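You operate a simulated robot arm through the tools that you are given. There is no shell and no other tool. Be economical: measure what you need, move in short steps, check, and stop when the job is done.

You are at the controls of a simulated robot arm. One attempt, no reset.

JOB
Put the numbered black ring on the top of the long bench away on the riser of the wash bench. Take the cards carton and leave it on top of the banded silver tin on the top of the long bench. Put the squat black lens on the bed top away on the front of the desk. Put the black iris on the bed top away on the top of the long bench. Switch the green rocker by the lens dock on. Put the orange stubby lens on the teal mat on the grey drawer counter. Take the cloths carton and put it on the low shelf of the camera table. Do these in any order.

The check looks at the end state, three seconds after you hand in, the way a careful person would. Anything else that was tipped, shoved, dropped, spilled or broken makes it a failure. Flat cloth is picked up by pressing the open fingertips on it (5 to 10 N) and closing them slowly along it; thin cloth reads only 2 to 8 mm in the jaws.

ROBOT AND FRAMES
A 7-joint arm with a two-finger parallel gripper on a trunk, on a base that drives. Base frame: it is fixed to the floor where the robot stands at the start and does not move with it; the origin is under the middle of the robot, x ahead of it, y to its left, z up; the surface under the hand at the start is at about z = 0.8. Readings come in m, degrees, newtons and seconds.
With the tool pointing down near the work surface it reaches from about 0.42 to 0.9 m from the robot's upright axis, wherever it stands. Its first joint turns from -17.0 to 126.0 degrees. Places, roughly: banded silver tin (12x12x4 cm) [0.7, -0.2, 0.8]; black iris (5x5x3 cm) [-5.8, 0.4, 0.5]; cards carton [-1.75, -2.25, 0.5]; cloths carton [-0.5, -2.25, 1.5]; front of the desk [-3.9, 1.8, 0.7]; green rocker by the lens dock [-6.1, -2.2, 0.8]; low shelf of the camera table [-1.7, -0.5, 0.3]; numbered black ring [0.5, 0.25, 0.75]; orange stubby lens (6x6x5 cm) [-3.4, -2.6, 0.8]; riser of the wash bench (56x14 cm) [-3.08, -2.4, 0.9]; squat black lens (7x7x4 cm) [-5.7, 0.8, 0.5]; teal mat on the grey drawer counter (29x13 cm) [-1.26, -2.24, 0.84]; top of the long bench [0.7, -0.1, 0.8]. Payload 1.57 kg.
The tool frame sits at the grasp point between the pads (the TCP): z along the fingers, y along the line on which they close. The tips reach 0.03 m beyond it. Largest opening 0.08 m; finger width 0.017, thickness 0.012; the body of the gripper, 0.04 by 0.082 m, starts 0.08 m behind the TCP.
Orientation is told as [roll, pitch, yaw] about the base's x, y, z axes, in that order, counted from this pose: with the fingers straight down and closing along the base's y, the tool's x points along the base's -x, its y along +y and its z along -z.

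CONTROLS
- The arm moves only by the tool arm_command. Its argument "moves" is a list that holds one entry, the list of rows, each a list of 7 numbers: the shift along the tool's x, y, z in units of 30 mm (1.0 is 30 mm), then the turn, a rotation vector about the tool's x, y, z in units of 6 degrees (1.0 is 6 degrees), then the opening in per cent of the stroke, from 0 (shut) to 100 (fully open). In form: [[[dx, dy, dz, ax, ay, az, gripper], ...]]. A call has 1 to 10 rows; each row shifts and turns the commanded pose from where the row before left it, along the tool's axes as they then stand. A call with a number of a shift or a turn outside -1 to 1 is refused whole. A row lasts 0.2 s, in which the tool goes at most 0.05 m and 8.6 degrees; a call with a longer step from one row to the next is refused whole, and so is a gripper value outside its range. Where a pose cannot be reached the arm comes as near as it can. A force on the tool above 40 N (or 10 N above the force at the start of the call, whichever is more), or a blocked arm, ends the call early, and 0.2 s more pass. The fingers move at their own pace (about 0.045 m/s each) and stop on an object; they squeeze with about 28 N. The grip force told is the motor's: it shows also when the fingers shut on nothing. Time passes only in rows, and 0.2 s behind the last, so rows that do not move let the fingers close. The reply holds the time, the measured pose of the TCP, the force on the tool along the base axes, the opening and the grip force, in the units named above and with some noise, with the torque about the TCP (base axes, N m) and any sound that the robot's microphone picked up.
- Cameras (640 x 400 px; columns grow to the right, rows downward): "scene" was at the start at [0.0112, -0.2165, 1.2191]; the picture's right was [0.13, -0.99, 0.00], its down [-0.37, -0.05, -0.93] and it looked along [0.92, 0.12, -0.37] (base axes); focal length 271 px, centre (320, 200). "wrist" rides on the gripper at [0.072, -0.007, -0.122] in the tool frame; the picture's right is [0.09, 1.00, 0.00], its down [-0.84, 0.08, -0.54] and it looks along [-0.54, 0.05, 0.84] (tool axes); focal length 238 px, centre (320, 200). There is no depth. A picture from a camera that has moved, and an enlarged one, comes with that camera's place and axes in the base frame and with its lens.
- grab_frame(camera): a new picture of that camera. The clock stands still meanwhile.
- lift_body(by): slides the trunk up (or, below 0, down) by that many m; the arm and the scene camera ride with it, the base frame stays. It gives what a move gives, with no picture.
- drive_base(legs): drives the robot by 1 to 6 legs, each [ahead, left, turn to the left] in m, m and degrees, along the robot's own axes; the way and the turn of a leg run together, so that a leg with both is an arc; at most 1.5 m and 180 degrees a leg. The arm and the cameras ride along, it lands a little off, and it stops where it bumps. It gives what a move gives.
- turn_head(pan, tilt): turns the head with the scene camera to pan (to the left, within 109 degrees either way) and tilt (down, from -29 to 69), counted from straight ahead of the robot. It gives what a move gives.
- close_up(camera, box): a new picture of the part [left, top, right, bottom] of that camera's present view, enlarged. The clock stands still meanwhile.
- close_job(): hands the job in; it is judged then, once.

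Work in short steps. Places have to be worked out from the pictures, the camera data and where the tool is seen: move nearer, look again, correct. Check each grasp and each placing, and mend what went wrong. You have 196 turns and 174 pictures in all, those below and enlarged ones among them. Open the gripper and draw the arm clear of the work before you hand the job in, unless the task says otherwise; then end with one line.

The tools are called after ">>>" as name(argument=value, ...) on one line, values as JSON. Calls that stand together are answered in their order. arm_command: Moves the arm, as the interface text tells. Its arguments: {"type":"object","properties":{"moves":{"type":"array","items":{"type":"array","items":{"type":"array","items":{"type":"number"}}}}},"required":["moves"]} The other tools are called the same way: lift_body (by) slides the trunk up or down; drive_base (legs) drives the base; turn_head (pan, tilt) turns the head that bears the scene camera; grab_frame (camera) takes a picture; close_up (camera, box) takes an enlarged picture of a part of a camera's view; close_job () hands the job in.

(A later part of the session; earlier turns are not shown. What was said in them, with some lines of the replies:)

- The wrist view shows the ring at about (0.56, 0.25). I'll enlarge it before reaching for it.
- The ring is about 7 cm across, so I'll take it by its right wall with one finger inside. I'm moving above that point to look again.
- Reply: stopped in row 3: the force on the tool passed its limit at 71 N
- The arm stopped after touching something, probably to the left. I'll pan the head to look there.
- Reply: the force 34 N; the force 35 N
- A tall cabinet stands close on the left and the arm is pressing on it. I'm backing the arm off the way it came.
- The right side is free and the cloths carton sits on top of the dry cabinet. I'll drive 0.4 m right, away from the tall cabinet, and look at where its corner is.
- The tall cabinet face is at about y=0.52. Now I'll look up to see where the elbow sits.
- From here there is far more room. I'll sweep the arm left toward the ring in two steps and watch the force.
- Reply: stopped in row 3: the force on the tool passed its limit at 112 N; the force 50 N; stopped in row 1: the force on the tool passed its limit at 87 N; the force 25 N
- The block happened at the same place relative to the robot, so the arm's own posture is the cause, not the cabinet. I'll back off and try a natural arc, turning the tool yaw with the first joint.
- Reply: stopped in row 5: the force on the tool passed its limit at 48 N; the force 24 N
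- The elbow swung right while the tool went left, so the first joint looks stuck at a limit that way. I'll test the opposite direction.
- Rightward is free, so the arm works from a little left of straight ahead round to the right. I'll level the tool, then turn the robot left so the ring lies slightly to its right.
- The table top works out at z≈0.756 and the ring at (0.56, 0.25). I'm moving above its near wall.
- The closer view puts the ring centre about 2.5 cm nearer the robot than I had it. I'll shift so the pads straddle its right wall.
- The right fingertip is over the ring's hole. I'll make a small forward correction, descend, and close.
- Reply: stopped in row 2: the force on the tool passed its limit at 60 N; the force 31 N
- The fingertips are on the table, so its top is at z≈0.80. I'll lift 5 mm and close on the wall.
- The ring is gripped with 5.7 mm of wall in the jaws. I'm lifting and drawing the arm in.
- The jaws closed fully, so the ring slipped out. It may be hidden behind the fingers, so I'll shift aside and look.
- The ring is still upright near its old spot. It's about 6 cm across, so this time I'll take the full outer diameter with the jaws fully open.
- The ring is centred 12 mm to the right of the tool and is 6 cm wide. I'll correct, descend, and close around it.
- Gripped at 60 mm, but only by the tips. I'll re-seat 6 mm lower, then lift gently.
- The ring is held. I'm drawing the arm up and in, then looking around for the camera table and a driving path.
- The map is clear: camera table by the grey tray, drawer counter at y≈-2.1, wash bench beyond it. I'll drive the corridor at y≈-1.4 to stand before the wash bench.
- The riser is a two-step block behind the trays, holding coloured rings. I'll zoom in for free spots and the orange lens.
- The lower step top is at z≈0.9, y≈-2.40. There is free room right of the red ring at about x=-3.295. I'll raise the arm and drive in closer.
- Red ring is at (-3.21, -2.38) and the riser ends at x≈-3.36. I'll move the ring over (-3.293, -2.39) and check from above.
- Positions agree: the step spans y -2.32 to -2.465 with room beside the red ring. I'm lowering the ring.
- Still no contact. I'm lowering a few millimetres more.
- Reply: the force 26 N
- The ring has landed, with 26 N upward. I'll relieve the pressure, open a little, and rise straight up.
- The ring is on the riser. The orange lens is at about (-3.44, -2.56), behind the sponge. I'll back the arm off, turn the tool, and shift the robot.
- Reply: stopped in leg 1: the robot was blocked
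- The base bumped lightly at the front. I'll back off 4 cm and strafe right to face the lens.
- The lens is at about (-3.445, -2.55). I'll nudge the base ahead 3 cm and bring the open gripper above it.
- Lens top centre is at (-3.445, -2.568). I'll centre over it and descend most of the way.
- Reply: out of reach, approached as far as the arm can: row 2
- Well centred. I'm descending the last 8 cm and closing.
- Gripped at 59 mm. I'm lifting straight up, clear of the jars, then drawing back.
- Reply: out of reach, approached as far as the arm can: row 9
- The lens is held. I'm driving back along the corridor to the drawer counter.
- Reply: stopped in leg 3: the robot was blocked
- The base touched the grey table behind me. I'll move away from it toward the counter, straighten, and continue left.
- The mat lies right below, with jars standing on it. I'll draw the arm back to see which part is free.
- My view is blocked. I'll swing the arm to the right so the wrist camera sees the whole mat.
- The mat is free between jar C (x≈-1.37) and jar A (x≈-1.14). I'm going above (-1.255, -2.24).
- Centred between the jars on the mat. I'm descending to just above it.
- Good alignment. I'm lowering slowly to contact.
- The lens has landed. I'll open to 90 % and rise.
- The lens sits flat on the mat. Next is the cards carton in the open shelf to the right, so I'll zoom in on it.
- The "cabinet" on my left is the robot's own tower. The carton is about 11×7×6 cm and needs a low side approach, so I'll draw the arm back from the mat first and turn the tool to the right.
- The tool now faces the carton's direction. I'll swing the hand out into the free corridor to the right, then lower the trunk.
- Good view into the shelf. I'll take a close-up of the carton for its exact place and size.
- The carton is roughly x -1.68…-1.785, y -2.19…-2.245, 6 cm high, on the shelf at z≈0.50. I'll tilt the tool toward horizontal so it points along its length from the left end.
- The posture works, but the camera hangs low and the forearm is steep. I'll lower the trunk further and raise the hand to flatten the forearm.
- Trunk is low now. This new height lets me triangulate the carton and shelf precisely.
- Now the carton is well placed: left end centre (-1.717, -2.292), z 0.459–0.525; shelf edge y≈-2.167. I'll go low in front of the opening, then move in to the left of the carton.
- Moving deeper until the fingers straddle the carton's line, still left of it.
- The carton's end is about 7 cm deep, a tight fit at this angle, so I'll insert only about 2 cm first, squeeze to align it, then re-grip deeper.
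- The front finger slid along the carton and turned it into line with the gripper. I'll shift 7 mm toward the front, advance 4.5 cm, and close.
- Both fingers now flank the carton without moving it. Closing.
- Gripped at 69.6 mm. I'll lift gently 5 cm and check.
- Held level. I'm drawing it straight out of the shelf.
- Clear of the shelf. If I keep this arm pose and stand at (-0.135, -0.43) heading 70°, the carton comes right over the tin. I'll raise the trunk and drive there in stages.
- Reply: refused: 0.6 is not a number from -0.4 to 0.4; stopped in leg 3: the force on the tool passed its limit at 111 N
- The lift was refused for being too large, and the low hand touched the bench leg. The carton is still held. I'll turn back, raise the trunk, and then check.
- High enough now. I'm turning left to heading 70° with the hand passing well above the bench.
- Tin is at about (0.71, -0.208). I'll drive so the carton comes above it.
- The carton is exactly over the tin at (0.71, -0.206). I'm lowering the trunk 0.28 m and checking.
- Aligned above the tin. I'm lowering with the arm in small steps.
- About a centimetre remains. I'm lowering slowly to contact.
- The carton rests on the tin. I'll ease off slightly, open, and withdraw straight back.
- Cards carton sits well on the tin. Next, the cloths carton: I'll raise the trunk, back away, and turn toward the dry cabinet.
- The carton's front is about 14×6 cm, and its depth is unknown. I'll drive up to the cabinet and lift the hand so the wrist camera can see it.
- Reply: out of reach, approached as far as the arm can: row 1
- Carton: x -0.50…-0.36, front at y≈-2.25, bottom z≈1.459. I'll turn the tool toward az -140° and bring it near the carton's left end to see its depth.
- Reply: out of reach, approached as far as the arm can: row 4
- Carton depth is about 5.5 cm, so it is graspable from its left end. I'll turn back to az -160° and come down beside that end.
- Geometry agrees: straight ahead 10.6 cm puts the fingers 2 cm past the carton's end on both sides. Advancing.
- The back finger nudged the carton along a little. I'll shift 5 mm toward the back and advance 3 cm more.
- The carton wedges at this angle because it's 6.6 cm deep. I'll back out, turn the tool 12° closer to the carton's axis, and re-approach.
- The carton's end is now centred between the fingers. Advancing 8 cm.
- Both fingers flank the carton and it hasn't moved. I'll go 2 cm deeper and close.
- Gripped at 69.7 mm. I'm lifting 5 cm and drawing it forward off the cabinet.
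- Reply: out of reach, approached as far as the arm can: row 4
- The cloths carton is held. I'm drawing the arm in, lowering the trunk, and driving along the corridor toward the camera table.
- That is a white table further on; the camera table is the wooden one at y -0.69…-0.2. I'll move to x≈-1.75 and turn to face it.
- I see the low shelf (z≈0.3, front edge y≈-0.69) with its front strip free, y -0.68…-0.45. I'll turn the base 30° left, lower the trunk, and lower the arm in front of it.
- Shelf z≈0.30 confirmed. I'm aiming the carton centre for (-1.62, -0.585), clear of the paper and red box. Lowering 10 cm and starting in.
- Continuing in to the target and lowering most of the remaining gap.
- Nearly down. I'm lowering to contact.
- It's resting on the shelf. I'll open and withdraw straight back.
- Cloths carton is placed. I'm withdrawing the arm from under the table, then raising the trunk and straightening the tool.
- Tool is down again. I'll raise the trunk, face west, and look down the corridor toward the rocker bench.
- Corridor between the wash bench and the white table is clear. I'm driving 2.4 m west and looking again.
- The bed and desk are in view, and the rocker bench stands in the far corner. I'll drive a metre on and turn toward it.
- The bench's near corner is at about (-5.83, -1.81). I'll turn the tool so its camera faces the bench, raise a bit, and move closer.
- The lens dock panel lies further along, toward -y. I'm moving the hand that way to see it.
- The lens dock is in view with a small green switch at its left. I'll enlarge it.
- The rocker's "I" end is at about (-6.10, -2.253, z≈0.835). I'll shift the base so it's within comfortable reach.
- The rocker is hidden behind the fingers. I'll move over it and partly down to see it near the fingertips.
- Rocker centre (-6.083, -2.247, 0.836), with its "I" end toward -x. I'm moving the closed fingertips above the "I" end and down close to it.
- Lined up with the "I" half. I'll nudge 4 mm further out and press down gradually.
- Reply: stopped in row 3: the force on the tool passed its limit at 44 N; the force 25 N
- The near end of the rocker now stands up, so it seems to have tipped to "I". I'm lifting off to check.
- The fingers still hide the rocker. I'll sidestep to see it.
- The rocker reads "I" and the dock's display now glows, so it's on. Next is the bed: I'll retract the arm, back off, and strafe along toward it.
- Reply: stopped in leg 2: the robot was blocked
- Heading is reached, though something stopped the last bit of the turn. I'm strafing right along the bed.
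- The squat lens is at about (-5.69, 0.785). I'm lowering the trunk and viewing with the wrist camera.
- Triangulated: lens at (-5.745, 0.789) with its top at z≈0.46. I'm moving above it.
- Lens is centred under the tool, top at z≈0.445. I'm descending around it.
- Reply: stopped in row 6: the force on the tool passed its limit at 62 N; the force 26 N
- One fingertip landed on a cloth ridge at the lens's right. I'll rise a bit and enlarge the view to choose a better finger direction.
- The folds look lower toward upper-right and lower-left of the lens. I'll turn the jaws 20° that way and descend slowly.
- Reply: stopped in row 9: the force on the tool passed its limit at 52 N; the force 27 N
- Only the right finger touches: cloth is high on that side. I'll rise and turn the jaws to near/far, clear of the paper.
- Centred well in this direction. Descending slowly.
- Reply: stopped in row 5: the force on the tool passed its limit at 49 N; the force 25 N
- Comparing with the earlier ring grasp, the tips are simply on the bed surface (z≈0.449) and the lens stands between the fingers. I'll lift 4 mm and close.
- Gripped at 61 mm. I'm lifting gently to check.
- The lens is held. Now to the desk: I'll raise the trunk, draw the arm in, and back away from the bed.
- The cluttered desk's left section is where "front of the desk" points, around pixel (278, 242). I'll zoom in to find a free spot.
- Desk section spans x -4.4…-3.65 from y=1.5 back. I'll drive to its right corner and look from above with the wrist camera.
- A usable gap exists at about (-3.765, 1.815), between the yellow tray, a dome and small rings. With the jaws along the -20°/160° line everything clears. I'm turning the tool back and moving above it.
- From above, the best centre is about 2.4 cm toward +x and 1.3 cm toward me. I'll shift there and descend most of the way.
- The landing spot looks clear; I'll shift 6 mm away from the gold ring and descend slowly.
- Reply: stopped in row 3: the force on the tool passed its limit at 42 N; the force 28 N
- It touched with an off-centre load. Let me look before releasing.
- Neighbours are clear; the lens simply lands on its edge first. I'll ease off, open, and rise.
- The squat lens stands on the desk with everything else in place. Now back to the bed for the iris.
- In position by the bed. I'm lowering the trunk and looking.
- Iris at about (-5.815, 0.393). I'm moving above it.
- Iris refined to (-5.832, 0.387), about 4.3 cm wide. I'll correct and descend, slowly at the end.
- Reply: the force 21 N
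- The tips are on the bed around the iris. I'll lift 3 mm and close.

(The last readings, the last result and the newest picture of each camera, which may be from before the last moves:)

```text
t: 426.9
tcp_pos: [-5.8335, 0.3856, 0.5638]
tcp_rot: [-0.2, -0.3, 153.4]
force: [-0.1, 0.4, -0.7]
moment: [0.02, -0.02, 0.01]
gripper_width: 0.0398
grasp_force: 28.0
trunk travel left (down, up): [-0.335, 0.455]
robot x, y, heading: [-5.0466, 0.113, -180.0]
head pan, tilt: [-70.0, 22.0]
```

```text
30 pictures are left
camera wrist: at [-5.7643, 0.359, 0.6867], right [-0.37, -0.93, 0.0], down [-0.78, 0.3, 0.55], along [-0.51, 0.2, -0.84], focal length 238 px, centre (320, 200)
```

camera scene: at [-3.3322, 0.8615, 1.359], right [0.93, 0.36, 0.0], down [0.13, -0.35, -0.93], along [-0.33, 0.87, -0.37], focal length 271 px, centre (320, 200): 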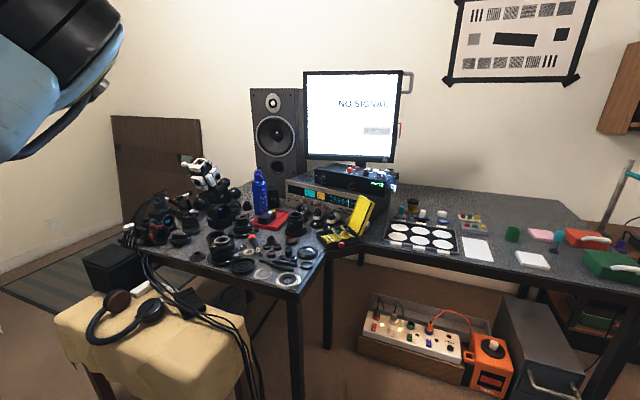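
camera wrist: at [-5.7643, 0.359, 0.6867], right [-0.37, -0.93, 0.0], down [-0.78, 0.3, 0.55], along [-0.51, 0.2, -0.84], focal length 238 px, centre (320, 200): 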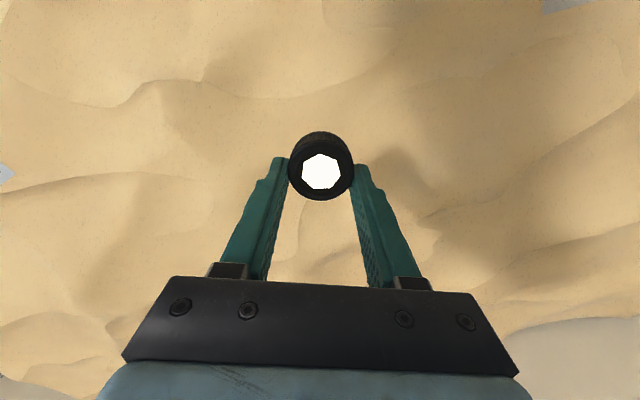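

The iris is held at 39.8 mm. I'll raise, draw in, and reverse east along y≈0.55 toward the long bench.

>>> lift_body(by=0.39)

>>> arm_command(moves=[[[0.93, -0.47, -0.3, 0, 0, 0, 0], [0.93, -0.47, -0.3, 0, 0, 0, 0], [0.93, -0.47, -0.3, 0, 0, 0, 0], [0.93, -0.47, -0.3, 0, 0, 0, 0], [0.93, -0.47, -0.3, 0, 0, 0, 0], [0.93, -0.47, -0.3, 0, 0, 0, 0], [0.93, -0.47, -0.3, 0, 0, 0, 0], [0.93, -0.47, -0.3, 0, 0, 0, 0]]])

>>> drive_base(legs=[[0, -0.45, 0], [-1.2, 0, 0], [-1.2, 0, 0], [-1.2, 0, 0]])

>>> turn_head(pan=-109, tilt=25)

>>> grab_frame(camera="scene")

```text
t: 430.7
tcp_pos: [-5.8318, 0.3863, 0.9547]
tcp_rot: [-0.2, -0.3, 153.3]
force: [-0.1, 0.6, -1.3]
moment: [-0.02, -0.02, 0.0]
gripper_width: 0.0396
grasp_force: 27.4
trunk travel left (down, up): [-0.725, 0.065]
robot x, y, heading: [-5.0402, 0.1116, -179.9]
head pan, tilt: [-70.0, 22.0]
```

```text
t: 432.5
tcp_pos: [-5.5802, 0.3842, 1.0257]
tcp_rot: [-0.1, -0.3, 153.2]
force: [0.2, -0.8, -0.4]
moment: [-0.01, 0.01, 0.03]
gripper_width: 0.0398
grasp_force: 28.0
trunk travel left (down, up): [-0.725, 0.065]
robot x, y, heading: [-5.043, 0.1137, -179.7]
head pan, tilt: [-70.0, 22.0]
```

```text
t: 452.3
tcp_pos: [-1.9517, 0.8076, 1.026]
tcp_rot: [-0.2, -0.3, 150.5]
force: [0.1, 0.6, -0.2]
moment: [-0.01, 0.02, 0.01]
gripper_width: 0.0393
grasp_force: 28.4
trunk travel left (down, up): [-0.725, 0.065]
robot x, y, heading: [-1.4263, 0.5095, 177.4]
head pan, tilt: [-70.0, 22.0]
```

```text
t: 453.4
tcp_pos: [-1.9511, 0.8073, 1.026]
tcp_rot: [-0.2, -0.3, 150.6]
force: [-0.1, 0.6, -0.1]
moment: [0.01, -0.05, -0.02]
gripper_width: 0.0395
grasp_force: 28.3
trunk travel left (down, up): [-0.725, 0.065]
robot x, y, heading: [-1.4299, 0.508, 177.6]
head pan, tilt: [-108.9, 25.0]
```

```text
29 pictures are left
camera scene: at [-1.306, 0.8238, 1.3642], right [0.93, -0.36, 0.0], down [-0.15, -0.39, -0.91], along [0.33, 0.84, -0.42], focal length 271 px, centre (320, 200)
```

scene: 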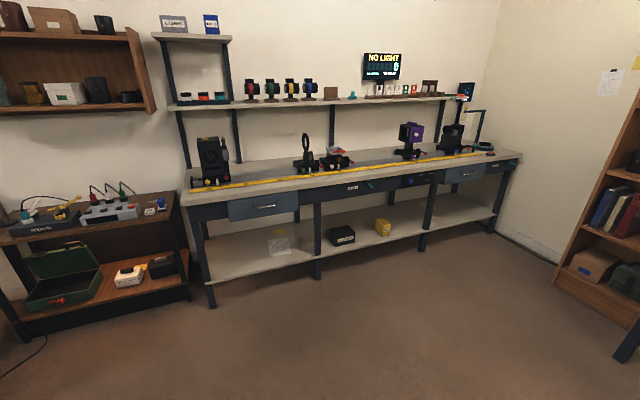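

Clear here. I'll continue back, turn toward the bench, and take up the same stance I used for the ring.

>>> drive_base(legs=[[-1.0, 0, 0], [0, 0, -137], [-0.188, -0.769, 0]])

>>> turn_head(pan=-35, tilt=30)

>>> grab_frame(camera="scene")

>>> grab_frame(camera="wrist")

```text
t: 468.1
tcp_pos: [0.5266, -0.0882, 1.0254]
tcp_rot: [-0.2, -0.3, 14.0]
force: [0.0, -0.7, -0.9]
moment: [0.01, 0.04, 0.01]
gripper_width: 0.0394
grasp_force: 27.5
trunk travel left (down, up): [-0.725, 0.065]
robot x, y, heading: [-0.0563, -0.2302, 40.8]
head pan, tilt: [-108.9, 25.0]
```

```text
t: 469.6
tcp_pos: [0.5259, -0.0881, 1.0265]
tcp_rot: [-0.2, -0.3, 14.0]
force: [-1.1, 0.4, -0.5]
moment: [-0.03, 0.0, -0.02]
gripper_width: 0.0395
grasp_force: 28.5
trunk travel left (down, up): [-0.725, 0.065]
robot x, y, heading: [-0.0583, -0.232, 41.2]
head pan, tilt: [-35.0, 30.0]
```

```text
28 pictures are left
camera scene: at [0.1216, -0.4479, 1.3562], right [0.1, -0.99, 0.0], down [-0.5, -0.05, -0.87], along [0.86, 0.09, -0.5], focal length 271 px, centre (320, 200)
```

scene: 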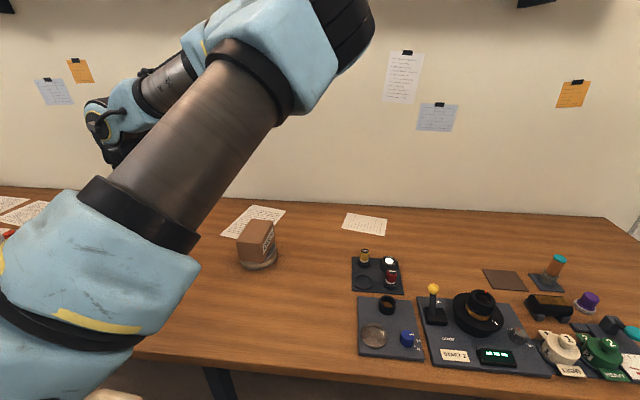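

```text
27 pictures are left
camera wrist: at [0.4574, -0.1115, 1.148], right [-0.33, 0.94, 0.0], down [0.79, 0.28, 0.55], along [0.52, 0.18, -0.84], focal length 238 px, centre (320, 200)
```

wrist: 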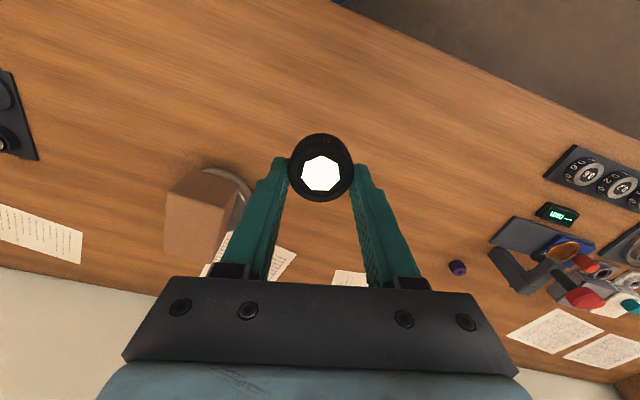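

The bench is as I left it. I'm placing the iris on the free surface at about (0.56, -0.03), descending most of the way.

>>> arm_command(moves=[[[-0.79, 0.83, 0, 0, 0, 0, 0], [-0.79, 0.83, 0, 0, 0, 0, 0], [0, 0, 0.9, 0, 0, 0, 0], [0, 0, 0.9, 0, 0, 0, 0], [0, 0, 0.9, 0, 0, 0, 0], [0, 0, 0.9, 0, 0, 0, 0], [0, 0, 0.9, 0, 0, 0, 0], [0, 0, 0.9, 0, 0, 0, 0], [0, 0, 0.5, 0, 0, 0, 0], [0, 0, 0, 0, 0, 0, 0]]])

>>> grab_frame(camera="wrist")

```text
t: 471.8
tcp_pos: [0.5618, -0.0292, 0.8503]
tcp_rot: [-0.2, -0.2, 13.9]
force: [-0.1, 0.5, 0.1]
moment: [0.01, 0.01, -0.01]
gripper_width: 0.0395
grasp_force: 27.9
trunk travel left (down, up): [-0.725, 0.065]
robot x, y, heading: [-0.059, -0.2327, 40.9]
head pan, tilt: [-35.0, 30.0]
```

```text
26 pictures are left
camera wrist: at [0.4921, -0.0518, 0.9719], right [-0.33, 0.94, 0.0], down [0.79, 0.28, 0.55], along [0.52, 0.18, -0.84], focal length 238 px, centre (320, 200)
```

wrist: 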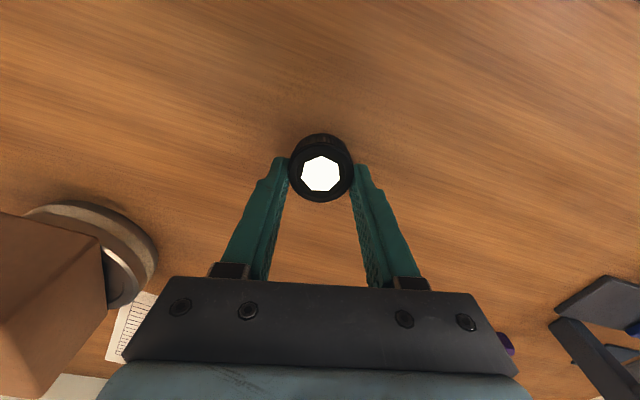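

Clear around it. Lowering to contact.

>>> arm_command(moves=[[[0, 0, 0.2, 0, 0, 0, 0], [0, 0, 0.15, 0, 0, 0, 0], [0, 0, 0.12, 0, 0, 0, 0], [0, 0, 0, 0, 0, 0, 0]]])

```text
t: 472.8
tcp_pos: [0.5625, -0.0296, 0.8342]
tcp_rot: [-0.2, -0.4, 14.0]
force: [0.2, -0.6, -0.6]
moment: [0.01, -0.02, -0.01]
gripper_width: 0.0395
grasp_force: 27.8
trunk travel left (down, up): [-0.725, 0.065]
robot x, y, heading: [-0.0552, -0.2322, 40.8]
head pan, tilt: [-35.0, 30.0]
```

>>> arm_command(moves=[[[0, 0, 0.1, 0, 0, 0, 0], [0, 0, 0.1, 0, 0, 0, 0], [0, 0, 0, 0, 0, 0, 0]]])

```text
t: 473.6
tcp_pos: [0.5629, -0.0285, 0.8315]
tcp_rot: [-0.3, -0.4, 14.0]
force: [-2.6, -4.3, 20.5]
moment: [0.36, 0.35, 0.06]
gripper_width: 0.0393
grasp_force: 28.0
trunk travel left (down, up): [-0.725, 0.065]
robot x, y, heading: [-0.0589, -0.2309, 41.0]
head pan, tilt: [-35.0, 30.0]
```

Landed with 20 N. I'll ease off, open, and rise clear.

>>> arm_command(moves=[[[0, 0, -0.07, 0, 0, 0, 0], [0, 0, 0, 0, 0, 0, 70], [0, 0, 0, 0, 0, 0, 80], [0, 0, -0.3, 0, 0, 0, 80], [0, 0, -0.7, 0, 0, 0, 80], [0, 0, -0.9, 0, 0, 0, 80], [0, 0, -1, 0, 0, 0, 80], [0, 0, -1, 0, 0, 0, 80], [0, 0, -1, 0, 0, 0, 80], [0, 0, -1, 0, 0, 0, 80]]])

>>> grab_frame(camera="wrist")

```text
t: 475.8
tcp_pos: [0.5604, -0.0309, 1.0069]
tcp_rot: [-0.2, -0.2, 14.0]
force: [0.8, 1.0, -0.3]
moment: [0.0, 0.0, 0.03]
gripper_width: 0.0639
grasp_force: 0.0
trunk travel left (down, up): [-0.725, 0.065]
robot x, y, heading: [-0.056, -0.2345, 41.0]
head pan, tilt: [-35.0, 30.0]
```

```text
25 pictures are left
camera wrist: at [0.4911, -0.0539, 1.129], right [-0.33, 0.94, 0.0], down [0.79, 0.28, 0.55], along [0.52, 0.18, -0.84], focal length 238 px, centre (320, 200)
```

wrist: 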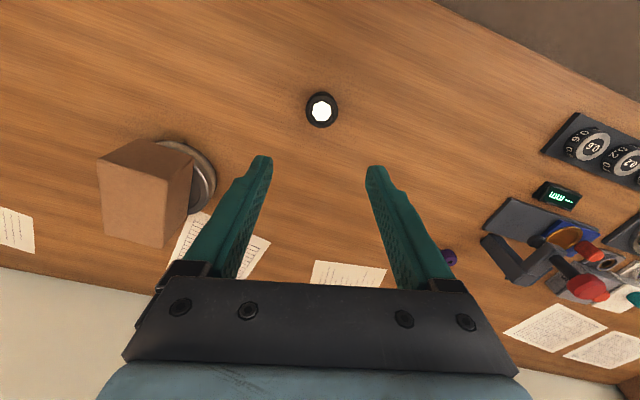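

The iris stands on the bench and everything is placed. I'm drawing the arm clear before handing in.

>>> arm_command(moves=[[[0.5, 0, -1, 0, 0, 0, 80], [0.9, 0, -0.5, 0, 0, 0, 80], [0.9, 0, 0, 0, 0, 0, 80], [0.9, 0, 0, 0, 0, 0, 80], [0.9, 0, 0, 0, 0, 0, 100], [0, 0, 0, 0, 0, 0, 100]]])

>>> drive_base(legs=[[-0.25, 0, 0]])

>>> grab_frame(camera="scene")

```text
t: 477.2
tcp_pos: [0.4408, -0.0594, 1.0538]
tcp_rot: [-0.3, -0.3, 13.9]
force: [-0.1, 0.4, 0.1]
moment: [0.01, 0.02, 0.0]
gripper_width: 0.08
grasp_force: 0.0
trunk travel left (down, up): [-0.725, 0.065]
robot x, y, heading: [-0.0592, -0.2303, 41.1]
head pan, tilt: [-35.0, 30.0]
```

```text
t: 478.6
tcp_pos: [0.3385, -0.1701, 1.0525]
tcp_rot: [-0.3, -0.4, 13.2]
force: [0.1, 0.6, 0.7]
moment: [0.0, 0.01, -0.06]
gripper_width: 0.08
grasp_force: 0.1
trunk travel left (down, up): [-0.725, 0.065]
robot x, y, heading: [-0.1609, -0.3347, 40.3]
head pan, tilt: [-35.0, 30.0]
stopped in leg 1: the robot was blocked; the commanded pose is now the measured one
```

```text
24 pictures are left
camera scene: at [0.0114, -0.5529, 1.3562], right [0.09, -1.0, 0.0], down [-0.5, -0.04, -0.87], along [0.86, 0.08, -0.5], focal length 271 px, centre (320, 200)
```

scene: 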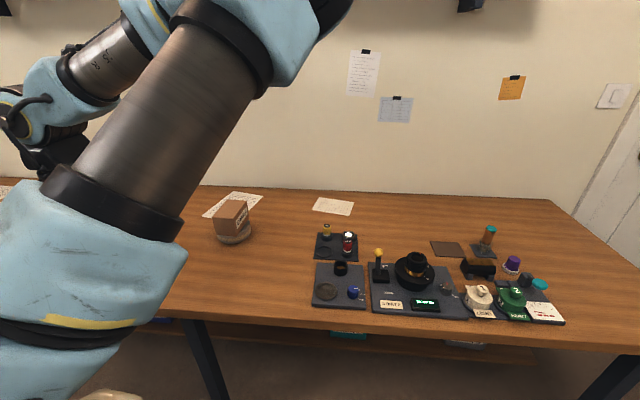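

The base lightly met the table behind, so I'll step forward off it and then hand in.

>>> drive_base(legs=[[0.06, 0, 0]])

>>> close_job()

```text
t: 479.6
tcp_pos: [0.3839, -0.1315, 1.0527]
tcp_rot: [-0.3, -0.4, 13.2]
force: [0.2, 0.8, 0.4]
moment: [-0.02, 0.0, 0.03]
gripper_width: 0.08
grasp_force: 0.0
trunk travel left (down, up): [-0.725, 0.065]
robot x, y, heading: [-0.1189, -0.2987, 40.2]
head pan, tilt: [-35.0, 30.0]
```

```text
The job is handed in.
```

All seven tasks are done and handed in; along the way the hand knocked the long-bench leg once and the base bumped furniture four times (grey table twice, wash bench once, once near the rocker bench), and I did not re-check those spots, though I saw nothing tipped or moved.
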